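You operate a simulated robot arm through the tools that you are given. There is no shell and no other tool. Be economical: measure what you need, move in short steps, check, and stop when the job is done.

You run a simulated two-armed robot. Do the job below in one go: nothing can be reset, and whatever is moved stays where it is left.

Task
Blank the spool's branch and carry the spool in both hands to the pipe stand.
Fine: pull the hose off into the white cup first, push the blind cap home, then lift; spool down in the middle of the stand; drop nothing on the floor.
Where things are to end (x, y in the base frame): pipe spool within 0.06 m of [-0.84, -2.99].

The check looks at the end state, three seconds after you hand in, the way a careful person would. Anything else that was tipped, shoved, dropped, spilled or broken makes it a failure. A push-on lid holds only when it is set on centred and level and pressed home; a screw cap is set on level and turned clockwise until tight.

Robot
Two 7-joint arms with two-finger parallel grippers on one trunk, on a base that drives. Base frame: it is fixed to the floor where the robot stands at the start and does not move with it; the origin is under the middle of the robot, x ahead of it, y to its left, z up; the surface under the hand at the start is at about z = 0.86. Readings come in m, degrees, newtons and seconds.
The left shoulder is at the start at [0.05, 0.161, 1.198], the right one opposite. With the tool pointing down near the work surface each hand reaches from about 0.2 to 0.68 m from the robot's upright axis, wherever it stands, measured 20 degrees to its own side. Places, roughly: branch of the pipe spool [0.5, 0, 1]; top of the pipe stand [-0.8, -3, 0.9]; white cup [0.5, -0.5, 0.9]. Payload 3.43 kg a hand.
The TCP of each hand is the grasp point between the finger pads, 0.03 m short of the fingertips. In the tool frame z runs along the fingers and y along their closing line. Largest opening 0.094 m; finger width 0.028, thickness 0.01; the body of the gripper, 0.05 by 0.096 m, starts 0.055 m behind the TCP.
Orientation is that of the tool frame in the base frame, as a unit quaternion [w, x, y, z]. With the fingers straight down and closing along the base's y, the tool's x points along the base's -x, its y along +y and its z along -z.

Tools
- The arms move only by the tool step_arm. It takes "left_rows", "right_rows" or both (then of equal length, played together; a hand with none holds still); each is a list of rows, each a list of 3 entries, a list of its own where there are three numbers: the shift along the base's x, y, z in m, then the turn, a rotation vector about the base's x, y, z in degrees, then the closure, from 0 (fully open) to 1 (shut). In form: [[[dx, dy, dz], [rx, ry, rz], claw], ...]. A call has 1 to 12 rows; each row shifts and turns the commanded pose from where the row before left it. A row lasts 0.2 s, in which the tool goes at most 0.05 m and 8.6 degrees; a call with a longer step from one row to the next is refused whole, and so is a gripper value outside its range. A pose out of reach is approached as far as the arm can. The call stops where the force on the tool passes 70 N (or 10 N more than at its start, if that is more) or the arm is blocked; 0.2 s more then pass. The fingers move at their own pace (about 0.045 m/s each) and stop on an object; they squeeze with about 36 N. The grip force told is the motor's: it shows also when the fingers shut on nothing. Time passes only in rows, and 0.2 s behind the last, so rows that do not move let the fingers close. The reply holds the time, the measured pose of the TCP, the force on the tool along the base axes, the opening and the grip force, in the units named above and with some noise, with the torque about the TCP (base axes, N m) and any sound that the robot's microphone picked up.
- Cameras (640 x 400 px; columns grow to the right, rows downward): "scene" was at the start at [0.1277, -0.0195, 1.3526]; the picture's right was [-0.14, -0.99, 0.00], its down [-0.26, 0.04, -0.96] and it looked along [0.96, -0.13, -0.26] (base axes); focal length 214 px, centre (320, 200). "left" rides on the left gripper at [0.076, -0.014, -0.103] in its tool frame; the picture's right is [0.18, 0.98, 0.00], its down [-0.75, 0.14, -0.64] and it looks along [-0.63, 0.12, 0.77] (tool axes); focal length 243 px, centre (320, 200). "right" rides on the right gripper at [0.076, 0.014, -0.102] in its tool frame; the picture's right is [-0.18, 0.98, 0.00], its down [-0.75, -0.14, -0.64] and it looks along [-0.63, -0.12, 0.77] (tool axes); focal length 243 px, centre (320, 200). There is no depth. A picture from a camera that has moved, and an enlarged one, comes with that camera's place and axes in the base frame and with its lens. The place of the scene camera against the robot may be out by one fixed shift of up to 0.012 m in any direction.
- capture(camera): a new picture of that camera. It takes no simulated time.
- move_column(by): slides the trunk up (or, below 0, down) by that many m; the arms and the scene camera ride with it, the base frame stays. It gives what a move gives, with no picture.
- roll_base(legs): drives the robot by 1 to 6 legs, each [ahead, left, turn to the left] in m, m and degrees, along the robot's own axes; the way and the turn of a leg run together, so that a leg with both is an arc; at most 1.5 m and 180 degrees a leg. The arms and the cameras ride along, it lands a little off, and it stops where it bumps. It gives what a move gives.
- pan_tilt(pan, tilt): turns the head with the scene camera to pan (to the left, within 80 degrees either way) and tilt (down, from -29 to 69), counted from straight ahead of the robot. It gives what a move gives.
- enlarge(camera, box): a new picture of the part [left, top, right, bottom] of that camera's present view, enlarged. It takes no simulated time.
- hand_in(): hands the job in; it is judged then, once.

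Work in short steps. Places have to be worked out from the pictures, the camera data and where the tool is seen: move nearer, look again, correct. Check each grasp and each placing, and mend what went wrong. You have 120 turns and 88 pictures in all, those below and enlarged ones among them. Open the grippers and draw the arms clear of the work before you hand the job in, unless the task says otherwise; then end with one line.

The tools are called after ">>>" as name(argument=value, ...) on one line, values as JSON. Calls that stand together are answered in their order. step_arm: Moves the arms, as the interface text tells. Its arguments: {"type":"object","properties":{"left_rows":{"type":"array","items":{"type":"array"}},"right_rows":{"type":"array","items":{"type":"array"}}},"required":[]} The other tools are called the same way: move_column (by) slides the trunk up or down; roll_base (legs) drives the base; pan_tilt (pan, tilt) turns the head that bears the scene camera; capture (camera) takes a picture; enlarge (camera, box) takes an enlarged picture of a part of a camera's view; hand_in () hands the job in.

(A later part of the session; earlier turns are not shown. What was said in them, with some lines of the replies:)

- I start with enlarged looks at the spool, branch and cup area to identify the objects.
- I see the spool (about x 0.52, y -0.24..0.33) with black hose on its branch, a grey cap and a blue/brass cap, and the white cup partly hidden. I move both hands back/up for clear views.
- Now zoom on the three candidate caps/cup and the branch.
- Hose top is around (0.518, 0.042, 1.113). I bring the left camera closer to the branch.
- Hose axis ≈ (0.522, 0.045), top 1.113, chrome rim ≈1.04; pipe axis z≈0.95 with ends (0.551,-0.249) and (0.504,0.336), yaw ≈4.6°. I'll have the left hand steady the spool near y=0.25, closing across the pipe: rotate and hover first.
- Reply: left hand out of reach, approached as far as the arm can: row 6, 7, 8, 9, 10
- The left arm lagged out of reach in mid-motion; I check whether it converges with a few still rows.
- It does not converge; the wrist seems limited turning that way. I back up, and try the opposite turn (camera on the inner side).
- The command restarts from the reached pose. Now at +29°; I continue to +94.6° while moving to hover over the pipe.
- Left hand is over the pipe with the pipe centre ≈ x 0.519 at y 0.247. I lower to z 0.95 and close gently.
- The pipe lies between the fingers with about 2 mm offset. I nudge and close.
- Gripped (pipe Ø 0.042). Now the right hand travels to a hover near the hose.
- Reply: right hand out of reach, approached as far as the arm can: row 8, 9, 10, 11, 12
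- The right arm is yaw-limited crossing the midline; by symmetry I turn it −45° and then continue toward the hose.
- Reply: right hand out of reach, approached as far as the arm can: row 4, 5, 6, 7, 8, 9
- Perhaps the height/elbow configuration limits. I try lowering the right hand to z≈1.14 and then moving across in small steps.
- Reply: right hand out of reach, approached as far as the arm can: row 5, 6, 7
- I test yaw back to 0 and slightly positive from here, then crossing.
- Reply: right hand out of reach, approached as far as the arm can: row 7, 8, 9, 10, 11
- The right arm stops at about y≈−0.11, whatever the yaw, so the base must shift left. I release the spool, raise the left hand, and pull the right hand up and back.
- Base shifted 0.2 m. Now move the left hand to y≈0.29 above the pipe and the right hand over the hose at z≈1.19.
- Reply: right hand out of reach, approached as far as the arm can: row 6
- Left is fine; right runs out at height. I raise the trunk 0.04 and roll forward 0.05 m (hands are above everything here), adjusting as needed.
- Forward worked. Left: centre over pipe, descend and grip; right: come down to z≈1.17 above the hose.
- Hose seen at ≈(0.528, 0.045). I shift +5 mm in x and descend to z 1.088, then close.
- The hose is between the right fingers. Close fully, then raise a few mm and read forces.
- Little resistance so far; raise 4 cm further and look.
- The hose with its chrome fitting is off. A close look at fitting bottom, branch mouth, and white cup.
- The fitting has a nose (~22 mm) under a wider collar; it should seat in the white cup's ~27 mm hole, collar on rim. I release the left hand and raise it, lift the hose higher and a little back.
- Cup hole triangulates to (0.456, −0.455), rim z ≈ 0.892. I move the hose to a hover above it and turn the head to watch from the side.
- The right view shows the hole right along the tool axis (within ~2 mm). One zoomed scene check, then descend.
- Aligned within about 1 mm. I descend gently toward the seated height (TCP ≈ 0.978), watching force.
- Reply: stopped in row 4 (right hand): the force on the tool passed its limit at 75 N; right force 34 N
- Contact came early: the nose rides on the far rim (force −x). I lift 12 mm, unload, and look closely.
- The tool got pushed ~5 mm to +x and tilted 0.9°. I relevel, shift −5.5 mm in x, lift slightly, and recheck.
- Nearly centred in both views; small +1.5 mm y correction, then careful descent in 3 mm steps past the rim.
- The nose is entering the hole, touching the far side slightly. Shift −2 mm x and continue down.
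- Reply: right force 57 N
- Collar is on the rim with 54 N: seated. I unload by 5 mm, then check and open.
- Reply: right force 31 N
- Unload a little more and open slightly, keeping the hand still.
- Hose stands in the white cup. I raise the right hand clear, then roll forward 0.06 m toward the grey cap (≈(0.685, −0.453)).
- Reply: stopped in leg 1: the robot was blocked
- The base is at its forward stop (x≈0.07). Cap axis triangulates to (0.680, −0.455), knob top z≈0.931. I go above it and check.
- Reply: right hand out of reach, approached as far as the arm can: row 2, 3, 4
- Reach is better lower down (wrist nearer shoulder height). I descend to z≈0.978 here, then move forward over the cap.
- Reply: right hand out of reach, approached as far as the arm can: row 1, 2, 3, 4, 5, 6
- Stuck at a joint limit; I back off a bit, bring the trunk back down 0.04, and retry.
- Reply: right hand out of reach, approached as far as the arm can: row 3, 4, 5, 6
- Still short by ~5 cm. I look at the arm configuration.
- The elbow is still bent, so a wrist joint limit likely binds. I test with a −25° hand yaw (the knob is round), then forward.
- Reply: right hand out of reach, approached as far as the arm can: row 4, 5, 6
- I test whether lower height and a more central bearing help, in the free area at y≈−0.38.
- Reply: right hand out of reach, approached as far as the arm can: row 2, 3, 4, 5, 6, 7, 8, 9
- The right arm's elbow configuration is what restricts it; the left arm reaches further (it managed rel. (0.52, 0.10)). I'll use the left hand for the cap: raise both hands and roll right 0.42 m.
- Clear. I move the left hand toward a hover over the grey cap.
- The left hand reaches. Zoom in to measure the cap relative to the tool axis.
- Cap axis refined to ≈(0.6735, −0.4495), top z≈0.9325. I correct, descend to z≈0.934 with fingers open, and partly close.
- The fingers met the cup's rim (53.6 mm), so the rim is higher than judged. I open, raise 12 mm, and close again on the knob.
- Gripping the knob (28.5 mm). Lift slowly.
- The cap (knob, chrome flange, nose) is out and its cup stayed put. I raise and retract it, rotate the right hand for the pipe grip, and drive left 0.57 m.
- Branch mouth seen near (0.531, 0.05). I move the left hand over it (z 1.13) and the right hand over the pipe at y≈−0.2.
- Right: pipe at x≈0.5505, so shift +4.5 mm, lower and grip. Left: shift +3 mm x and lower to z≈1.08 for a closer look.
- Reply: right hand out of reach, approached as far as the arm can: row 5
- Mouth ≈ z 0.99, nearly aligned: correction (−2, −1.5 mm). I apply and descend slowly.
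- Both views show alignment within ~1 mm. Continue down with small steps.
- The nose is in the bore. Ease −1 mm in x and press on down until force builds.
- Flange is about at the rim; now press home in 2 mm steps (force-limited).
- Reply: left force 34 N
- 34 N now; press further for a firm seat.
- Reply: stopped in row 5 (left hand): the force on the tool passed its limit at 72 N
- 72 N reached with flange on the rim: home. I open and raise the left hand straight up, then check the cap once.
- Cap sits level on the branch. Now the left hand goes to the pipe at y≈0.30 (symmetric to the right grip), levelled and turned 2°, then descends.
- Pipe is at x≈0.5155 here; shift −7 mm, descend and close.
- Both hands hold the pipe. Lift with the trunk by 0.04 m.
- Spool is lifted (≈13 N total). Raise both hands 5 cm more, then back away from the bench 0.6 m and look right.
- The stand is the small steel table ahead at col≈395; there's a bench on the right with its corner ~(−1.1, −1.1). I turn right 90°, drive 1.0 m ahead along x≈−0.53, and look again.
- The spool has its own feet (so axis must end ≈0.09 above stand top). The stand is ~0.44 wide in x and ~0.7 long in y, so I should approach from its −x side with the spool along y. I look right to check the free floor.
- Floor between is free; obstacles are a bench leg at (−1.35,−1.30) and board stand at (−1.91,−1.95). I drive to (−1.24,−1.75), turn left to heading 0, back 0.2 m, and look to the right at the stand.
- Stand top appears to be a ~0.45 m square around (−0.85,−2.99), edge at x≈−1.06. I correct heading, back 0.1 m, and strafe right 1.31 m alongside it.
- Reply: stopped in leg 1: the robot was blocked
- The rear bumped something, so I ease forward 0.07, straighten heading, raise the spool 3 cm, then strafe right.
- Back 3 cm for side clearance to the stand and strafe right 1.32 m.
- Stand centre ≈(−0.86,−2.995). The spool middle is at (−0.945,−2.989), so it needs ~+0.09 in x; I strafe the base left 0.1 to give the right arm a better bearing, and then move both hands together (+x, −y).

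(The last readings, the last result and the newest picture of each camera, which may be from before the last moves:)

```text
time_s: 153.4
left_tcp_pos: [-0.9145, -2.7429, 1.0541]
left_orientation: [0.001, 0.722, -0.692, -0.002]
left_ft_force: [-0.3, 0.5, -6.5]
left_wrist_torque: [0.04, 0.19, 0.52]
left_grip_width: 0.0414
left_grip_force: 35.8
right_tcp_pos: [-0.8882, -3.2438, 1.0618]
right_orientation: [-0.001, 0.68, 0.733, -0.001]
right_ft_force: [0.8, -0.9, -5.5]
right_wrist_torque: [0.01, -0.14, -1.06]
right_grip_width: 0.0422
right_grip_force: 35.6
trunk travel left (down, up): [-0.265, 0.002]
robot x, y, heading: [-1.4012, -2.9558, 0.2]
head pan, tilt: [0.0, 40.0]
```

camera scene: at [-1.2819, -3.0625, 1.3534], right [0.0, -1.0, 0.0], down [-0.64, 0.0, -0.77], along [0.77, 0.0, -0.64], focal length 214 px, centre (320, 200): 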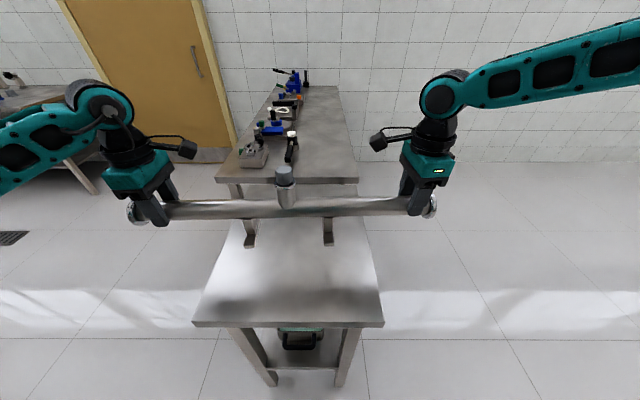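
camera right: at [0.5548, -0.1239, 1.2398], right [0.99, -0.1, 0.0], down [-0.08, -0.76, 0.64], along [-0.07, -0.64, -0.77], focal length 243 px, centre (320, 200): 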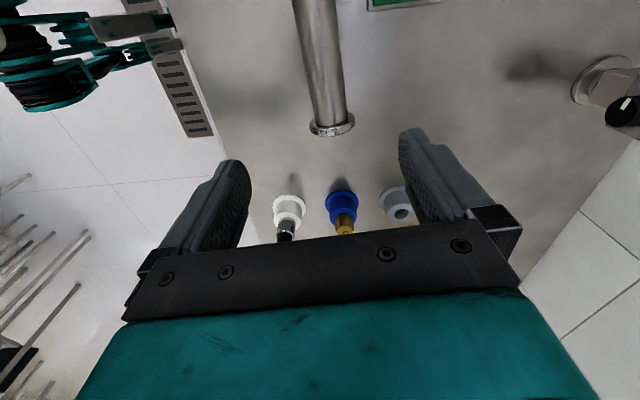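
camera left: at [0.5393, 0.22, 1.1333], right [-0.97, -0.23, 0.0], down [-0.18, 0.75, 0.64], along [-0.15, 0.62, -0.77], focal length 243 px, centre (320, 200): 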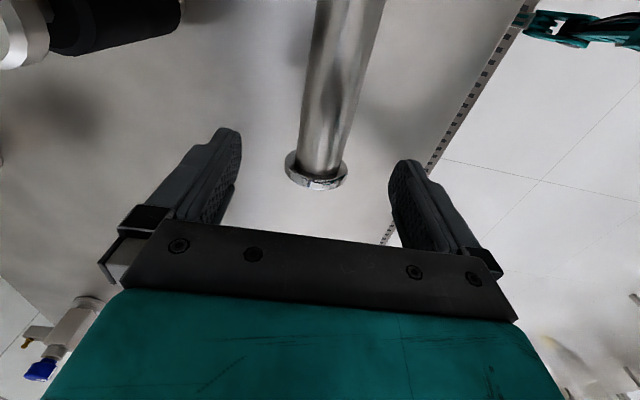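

Working well; continue +4 cm in x.

>>> step_arm(left_rows=[[[0.01, 0, 0], [0, 0, 0], 1], [[0.01, 0, 0], [0, 0, 0], 1], [[0.01, 0, 0], [0, 0, 0], 1], [[0.01, 0, 0], [0, 0, 0], 1]], right_rows=[[[0.01, 0, 0], [0, 0, 0], 1], [[0.01, 0, 0], [0, 0, 0], 1], [[0.01, 0, 0], [0, 0, 0], 1], [[0.01, 0, 0], [0, 0, 0], 1]])

>>> capture(camera="scene")

```text
time_s: 154.4
left_tcp_pos: [-0.8733, -2.7424, 1.053]
left_orientation: [0.001, 0.722, -0.692, -0.002]
left_ft_force: [-1.4, 3.4, -7.6]
left_wrist_torque: [-0.07, 0.19, 0.48]
left_grip_width: 0.0417
left_grip_force: 35.3
right_tcp_pos: [-0.8485, -3.2438, 1.0619]
right_orientation: [0.001, 0.68, 0.733, -0.002]
right_ft_force: [0.8, -3.3, -5.4]
right_wrist_torque: [0.34, -0.18, -0.93]
right_grip_width: 0.0423
right_grip_force: 35.2
trunk travel left (down, up): [-0.265, 0.002]
robot x, y, heading: [-1.4052, -2.9559, 0.2]
head pan, tilt: [0.0, 40.0]
```

```text
8 pictures are left
camera scene: at [-1.2816, -2.9626, 1.3533], right [0.0, -1.0, 0.0], down [-0.64, 0.0, -0.77], along [0.77, 0.0, -0.64], focal length 214 px, centre (320, 200)
```

scene: 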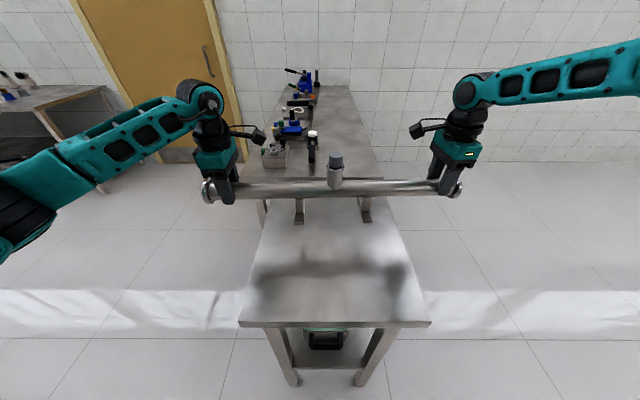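

Spool middle ≈(−0.861, −2.988), over the stand's middle. I lower it with the trunk, which keeps everything rigid: 5 cm first.

>>> move_column(by=-0.05)

>>> enlarge(camera="scene", box=[190, 130, 490, 340])

```text
time_s: 155.3
left_tcp_pos: [-0.8735, -2.7427, 1.0051]
left_orientation: [0.0, 0.723, -0.691, -0.001]
left_ft_force: [-1.0, 3.5, -7.4]
left_wrist_torque: [0.27, 0.02, 0.54]
left_grip_width: 0.0413
left_grip_force: 35.7
right_tcp_pos: [-0.849, -3.243, 1.0127]
right_orientation: [0.001, 0.681, 0.732, -0.002]
right_ft_force: [0.4, -4.1, -5.0]
right_wrist_torque: [0.3, 0.02, -0.96]
right_grip_width: 0.0423
right_grip_force: 36.2
trunk travel left (down, up): [-0.215, 0.052]
robot x, y, heading: [-1.4069, -2.9568, 0.4]
head pan, tilt: [0.0, 40.0]
```

```text
1.90 times, centred on (340, 235) of scene
camera zoom: at [-1.2823, -2.9624, 1.3034], right [0.0, -1.0, 0.0], down [-0.64, 0.0, -0.77], along [0.77, 0.0, -0.64], focal length 408 px, centre (282, 133)
```

zoom: 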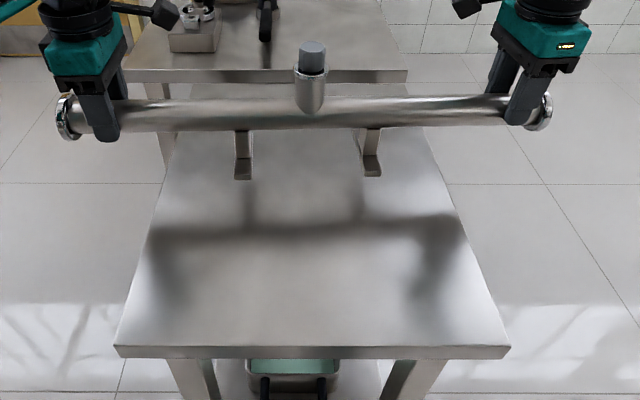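

Feet are well within the top. Lower further in small trunk steps, watching the forces.

>>> move_column(by=-0.02)

>>> move_column(by=-0.01)

```text
time_s: 156.0
left_tcp_pos: [-0.8742, -2.7428, 0.9836]
left_orientation: [0.0, 0.722, -0.692, -0.001]
left_ft_force: [-1.1, 4.2, -7.4]
left_wrist_torque: [0.44, -0.01, 0.52]
left_grip_width: 0.0416
left_grip_force: 36.1
right_tcp_pos: [-0.8494, -3.2434, 0.9934]
right_orientation: [0.001, 0.681, 0.733, -0.002]
right_ft_force: [1.1, -5.1, -5.2]
right_wrist_torque: [0.05, 0.01, -0.99]
right_grip_width: 0.0423
right_grip_force: 36.3
trunk travel left (down, up): [-0.195, 0.072]
robot x, y, heading: [-1.4041, -2.9558, 0.2]
head pan, tilt: [0.0, 40.0]
```

```text
time_s: 156.6
left_tcp_pos: [-0.873, -2.7424, 0.9753]
left_orientation: [0.0, 0.722, -0.692, -0.001]
left_ft_force: [-0.9, 5.1, -7.1]
left_wrist_torque: [0.37, 0.0, 0.56]
left_grip_width: 0.0417
left_grip_force: 36.5
right_tcp_pos: [-0.8505, -3.2425, 0.9842]
right_orientation: [0.0, 0.68, 0.733, -0.002]
right_ft_force: [1.4, -5.2, -6.0]
right_wrist_torque: [-0.06, -0.03, -1.01]
right_grip_width: 0.0422
right_grip_force: 35.0
trunk travel left (down, up): [-0.185, 0.082]
robot x, y, heading: [-1.4031, -2.957, 0.4]
head pan, tilt: [0.0, 40.0]
```

No contact yet; continue by 7 mm steps.

>>> move_column(by=-0.007)

>>> move_column(by=-0.006)

```text
time_s: 157.1
left_tcp_pos: [-0.8734, -2.7428, 0.9671]
left_orientation: [0.0, 0.722, -0.692, -0.002]
left_ft_force: [-0.8, 5.3, -7.5]
left_wrist_torque: [0.34, 0.03, 0.48]
left_grip_width: 0.0414
left_grip_force: 36.0
right_tcp_pos: [-0.8486, -3.2432, 0.9761]
right_orientation: [0.0, 0.681, 0.733, -0.001]
right_ft_force: [0.5, -5.4, -5.8]
right_wrist_torque: [-0.16, -0.06, -1.01]
right_grip_width: 0.0425
right_grip_force: 36.3
trunk travel left (down, up): [-0.178, 0.089]
robot x, y, heading: [-1.4013, -2.9555, 0.0]
head pan, tilt: [0.0, 40.0]
```

```text
time_s: 157.7
left_tcp_pos: [-0.8745, -2.7441, 0.9608]
left_orientation: [0.0, 0.722, -0.692, -0.001]
left_ft_force: [-1.6, 5.5, -7.4]
left_wrist_torque: [0.25, 0.04, 0.47]
left_grip_width: 0.0417
left_grip_force: 35.9
right_tcp_pos: [-0.8482, -3.243, 0.969]
right_orientation: [0.001, 0.681, 0.733, -0.002]
right_ft_force: [0.9, -5.3, -5.3]
right_wrist_torque: [-0.17, -0.02, -1.01]
right_grip_width: 0.0424
right_grip_force: 35.7
trunk travel left (down, up): [-0.172, 0.095]
robot x, y, heading: [-1.4028, -2.9583, 0.4]
head pan, tilt: [0.0, 40.0]
```

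Still free (feet ≈0.87). Continue.

>>> move_column(by=-0.005)

>>> move_column(by=-0.004)

```text
time_s: 158.2
left_tcp_pos: [-0.874, -2.7434, 0.9567]
left_orientation: [0.0, 0.722, -0.692, -0.001]
left_ft_force: [-1.5, 5.5, -6.6]
left_wrist_torque: [0.17, -0.01, 0.46]
left_grip_width: 0.0415
left_grip_force: 36.0
right_tcp_pos: [-0.8488, -3.2435, 0.9645]
right_orientation: [0.0, 0.681, 0.732, -0.001]
right_ft_force: [1.5, -5.3, -6.8]
right_wrist_torque: [-0.21, -0.04, -1.02]
right_grip_width: 0.0424
right_grip_force: 35.9
trunk travel left (down, up): [-0.167, 0.1]
robot x, y, heading: [-1.4041, -2.9527, 0.4]
head pan, tilt: [0.0, 40.0]
```

```text
time_s: 158.7
left_tcp_pos: [-0.8743, -2.7441, 0.9524]
left_orientation: [0.0, 0.722, -0.692, -0.001]
left_ft_force: [-2.1, 6.4, -6.5]
left_wrist_torque: [0.06, -0.03, 0.48]
left_grip_width: 0.0418
left_grip_force: 36.0
right_tcp_pos: [-0.8491, -3.2438, 0.96]
right_orientation: [0.001, 0.68, 0.733, -0.002]
right_ft_force: [1.4, -6.2, -5.5]
right_wrist_torque: [-0.27, -0.01, -1.02]
right_grip_width: 0.0423
right_grip_force: 35.8
trunk travel left (down, up): [-0.163, 0.104]
robot x, y, heading: [-1.4044, -2.9554, 0.2]
head pan, tilt: [0.0, 40.0]
```

At the bench-equivalent height; a few more mm should touch. I step 4 mm and look.

>>> move_column(by=-0.004)

>>> enlarge(camera="scene", box=[240, 130, 440, 270])

```text
time_s: 159.3
left_tcp_pos: [-0.874, -2.7427, 0.9518]
left_orientation: [-0.001, 0.722, -0.692, 0.002]
left_ft_force: [0.3, 6.8, 5.0]
left_wrist_torque: [-0.19, 0.2, 0.76]
left_grip_width: 0.0416
left_grip_force: 36.2
right_tcp_pos: [-0.8493, -3.2432, 0.9606]
right_orientation: [0.003, 0.681, 0.733, 0.001]
right_ft_force: [1.7, -7.2, 13.0]
right_wrist_torque: [-0.99, 0.01, -0.94]
right_grip_width: 0.0423
right_grip_force: 36.5
trunk travel left (down, up): [-0.159, 0.108]
robot x, y, heading: [-1.4014, -2.9547, -0.1]
head pan, tilt: [0.0, 40.0]
```

```text
2.86 times, centred on (340, 200) of scene
camera zoom: at [-1.2844, -2.962, 1.2481], right [0.0, -1.0, 0.0], down [-0.64, 0.0, -0.77], along [0.77, 0.0, -0.64], focal length 613 px, centre (263, 200)
```

zoom: 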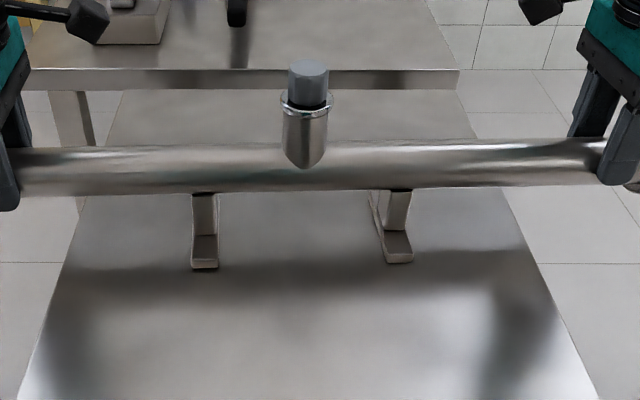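

Feet are down on the stand (top ≈0.86), centred. I open both hands and raise the trunk straight up.

>>> step_arm(left_rows=[[[0, 0, 0], [0, 0, 0], 0.6], [[0, 0, 0], [0, 0, 0], 0.3], [[0, 0, 0], [0, 0, 0], 0], [[0, 0, 0], [0, 0, 0], 0], [[0, 0, 0], [0, 0, 0], 0]], right_rows=[[[0, 0, 0], [0, 0, 0], 0.6], [[0, 0, 0], [0, 0, 0], 0.3], [[0, 0, 0], [0, 0, 0], 0], [[0, 0, 0], [0, 0, 0], 0], [[0, 0, 0], [0, 0, 0], 0]])

>>> move_column(by=0.1)

>>> capture(camera="scene")

```text
time_s: 160.5
left_tcp_pos: [-0.8746, -2.743, 0.9488]
left_orientation: [-0.001, 0.721, -0.692, -0.001]
left_ft_force: [-0.1, -0.6, 0.1]
left_wrist_torque: [-0.01, -0.01, 0.01]
left_grip_width: 0.0938
left_grip_force: 0.0
right_tcp_pos: [-0.8497, -3.2425, 0.9567]
right_orientation: [0.002, 0.68, 0.734, -0.001]
right_ft_force: [0.8, 0.2, -0.2]
right_wrist_torque: [-0.01, -0.03, 0.03]
right_grip_width: 0.094
right_grip_force: 0.0
trunk travel left (down, up): [-0.159, 0.108]
robot x, y, heading: [-1.4063, -2.9554, 0.3]
head pan, tilt: [0.0, 40.0]
```

```text
time_s: 161.8
left_tcp_pos: [-0.8745, -2.7432, 1.0496]
left_orientation: [0.0, 0.722, -0.692, 0.0]
left_ft_force: [-1.2, 0.7, 0.4]
left_wrist_torque: [-0.01, 0.0, 0.01]
left_grip_width: 0.0942
left_grip_force: 0.1
right_tcp_pos: [-0.8501, -3.2437, 1.0569]
right_orientation: [0.002, 0.68, 0.733, -0.001]
right_ft_force: [-0.3, -0.6, 0.2]
right_wrist_torque: [0.0, 0.04, -0.03]
right_grip_width: 0.0942
right_grip_force: 0.0
trunk travel left (down, up): [-0.259, 0.008]
robot x, y, heading: [-1.4025, -2.9551, 0.4]
head pan, tilt: [0.0, 40.0]
```

```text
5 pictures are left
camera scene: at [-1.283, -2.9624, 1.3475], right [0.0, -1.0, 0.0], down [-0.64, 0.0, -0.77], along [0.77, 0.0, -0.64], focal length 214 px, centre (320, 200)
```

scene: 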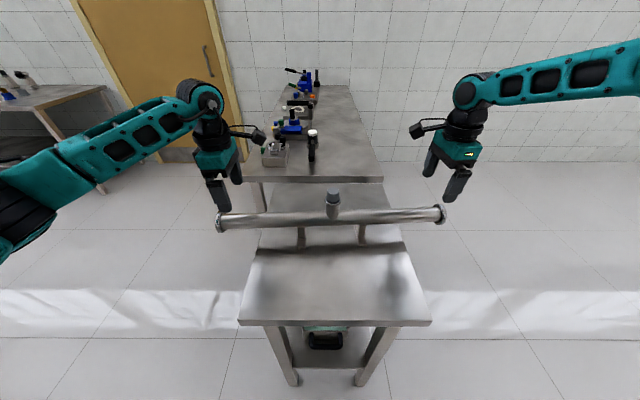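

Spool stands free and level, middle ≈(−0.86, −2.99). I back the base away 0.15 m and look left to check what was bumped earlier.

>>> roll_base(legs=[[-0.15, 0, 0]])

>>> pan_tilt(pan=80, tilt=15)

>>> capture(camera="scene")

```text
time_s: 163.2
left_tcp_pos: [-1.0229, -2.744, 1.049]
left_orientation: [-0.001, 0.722, -0.692, -0.001]
left_ft_force: [-0.6, 0.4, -0.7]
left_wrist_torque: [0.02, -0.01, 0.04]
left_grip_width: 0.0939
left_grip_force: 0.0
right_tcp_pos: [-0.9989, -3.2445, 1.0571]
right_orientation: [0.001, 0.68, 0.733, -0.001]
right_ft_force: [-0.8, -0.4, -0.1]
right_wrist_torque: [-0.04, -0.04, -0.01]
right_grip_width: 0.0939
right_grip_force: 0.1
trunk travel left (down, up): [-0.259, 0.008]
robot x, y, heading: [-1.5526, -2.9547, -0.1]
head pan, tilt: [0.0, 40.0]
```

```text
time_s: 164.7
left_tcp_pos: [-1.0227, -2.7441, 1.0494]
left_orientation: [0.001, 0.721, -0.693, -0.001]
left_ft_force: [-0.3, -0.3, 0.1]
left_wrist_torque: [0.05, 0.0, 0.04]
left_grip_width: 0.0939
left_grip_force: 0.0
right_tcp_pos: [-0.9979, -3.2436, 1.0558]
right_orientation: [0.001, 0.681, 0.732, -0.001]
right_ft_force: [0.2, 0.7, -0.2]
right_wrist_torque: [-0.02, 0.05, -0.02]
right_grip_width: 0.0942
right_grip_force: 0.0
trunk travel left (down, up): [-0.259, 0.008]
robot x, y, heading: [-1.5503, -2.9555, 0.2]
head pan, tilt: [80.0, 15.0]
```

```text
4 pictures are left
camera scene: at [-1.5002, -2.8711, 1.3871], right [0.99, -0.17, 0.0], down [-0.04, -0.26, -0.97], along [0.17, 0.95, -0.26], focal length 214 px, centre (320, 200)
```

scene: 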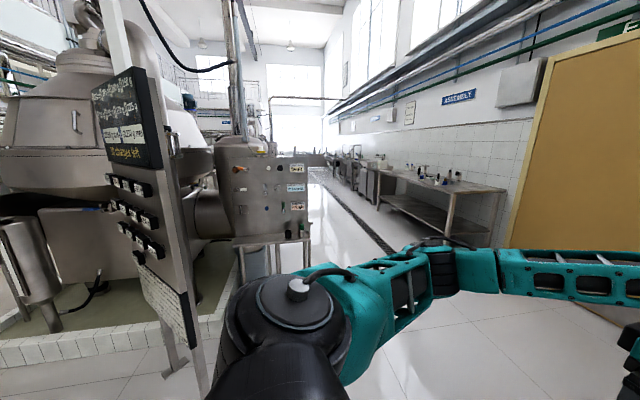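

The board and cabinet behind stand upright and unmoved. Last zooms: the bench (hose in cup) and the spool.

>>> enlarge(camera="scene", box=[370, 140, 510, 230])

>>> pan_tilt(pan=0, tilt=30)

>>> capture(camera="scene")

```text
4.44 times, centred on (440, 185) of scene
camera zoom: at [-1.5002, -2.8711, 1.3871], right [0.99, -0.17, 0.0], down [-0.04, -0.26, -0.97], along [0.17, 0.95, -0.26], focal length 953 px, centre (-213, 267)
```

zoom: 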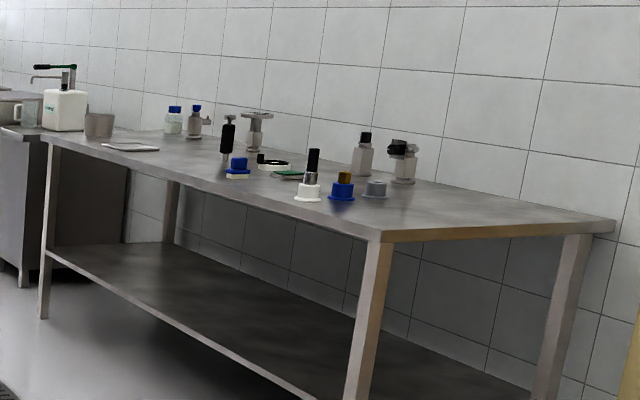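

```text
time_s: 166.2
left_tcp_pos: [-1.0218, -2.7441, 1.0487]
left_orientation: [0.0, 0.721, -0.693, -0.001]
left_ft_force: [0.0, 0.2, 0.2]
left_wrist_torque: [-0.04, 0.0, 0.0]
left_grip_width: 0.0937
left_grip_force: 0.1
right_tcp_pos: [-0.9976, -3.244, 1.0566]
right_orientation: [0.001, 0.681, 0.733, -0.001]
right_ft_force: [-0.7, 0.6, -0.9]
right_wrist_torque: [0.01, -0.01, 0.01]
right_grip_width: 0.0941
right_grip_force: 0.0
trunk travel left (down, up): [-0.259, 0.008]
robot x, y, heading: [-1.5517, -2.9569, 0.0]
head pan, tilt: [0.0, 30.0]
```

```text
2 pictures are left
camera scene: at [-1.4259, -2.9628, 1.3629], right [0.0, -1.0, 0.0], down [-0.5, 0.0, -0.87], along [0.87, 0.0, -0.5], focal length 214 px, centre (320, 200)
```

scene: 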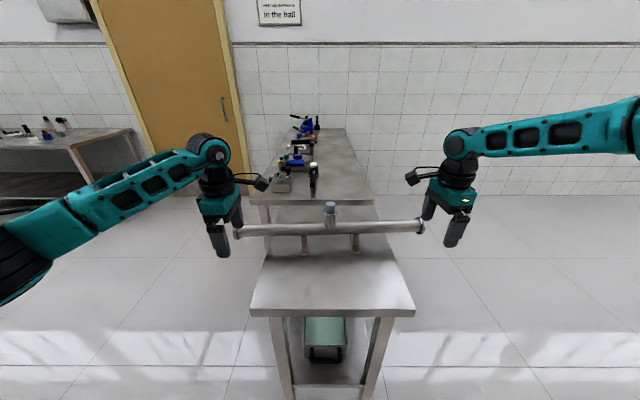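

The hose stands in the white cup, the cap is home on the branch, the spool rests in the middle of the stand, and the hands are clear. I hand in.

>>> hand_in()

```text
The job is handed in.
```

The hose is in the white cup, the blind cap is pressed home on the branch, and the spool stands in the middle of the pipe stand at about (−0.86, −2.99), about 2 cm from the target by the hand readings (up to 5 cm by the scene camera). Nothing was dropped. The base bumped the bench front once and something behind it once; a later look showed both bench and rear area undisturbed.
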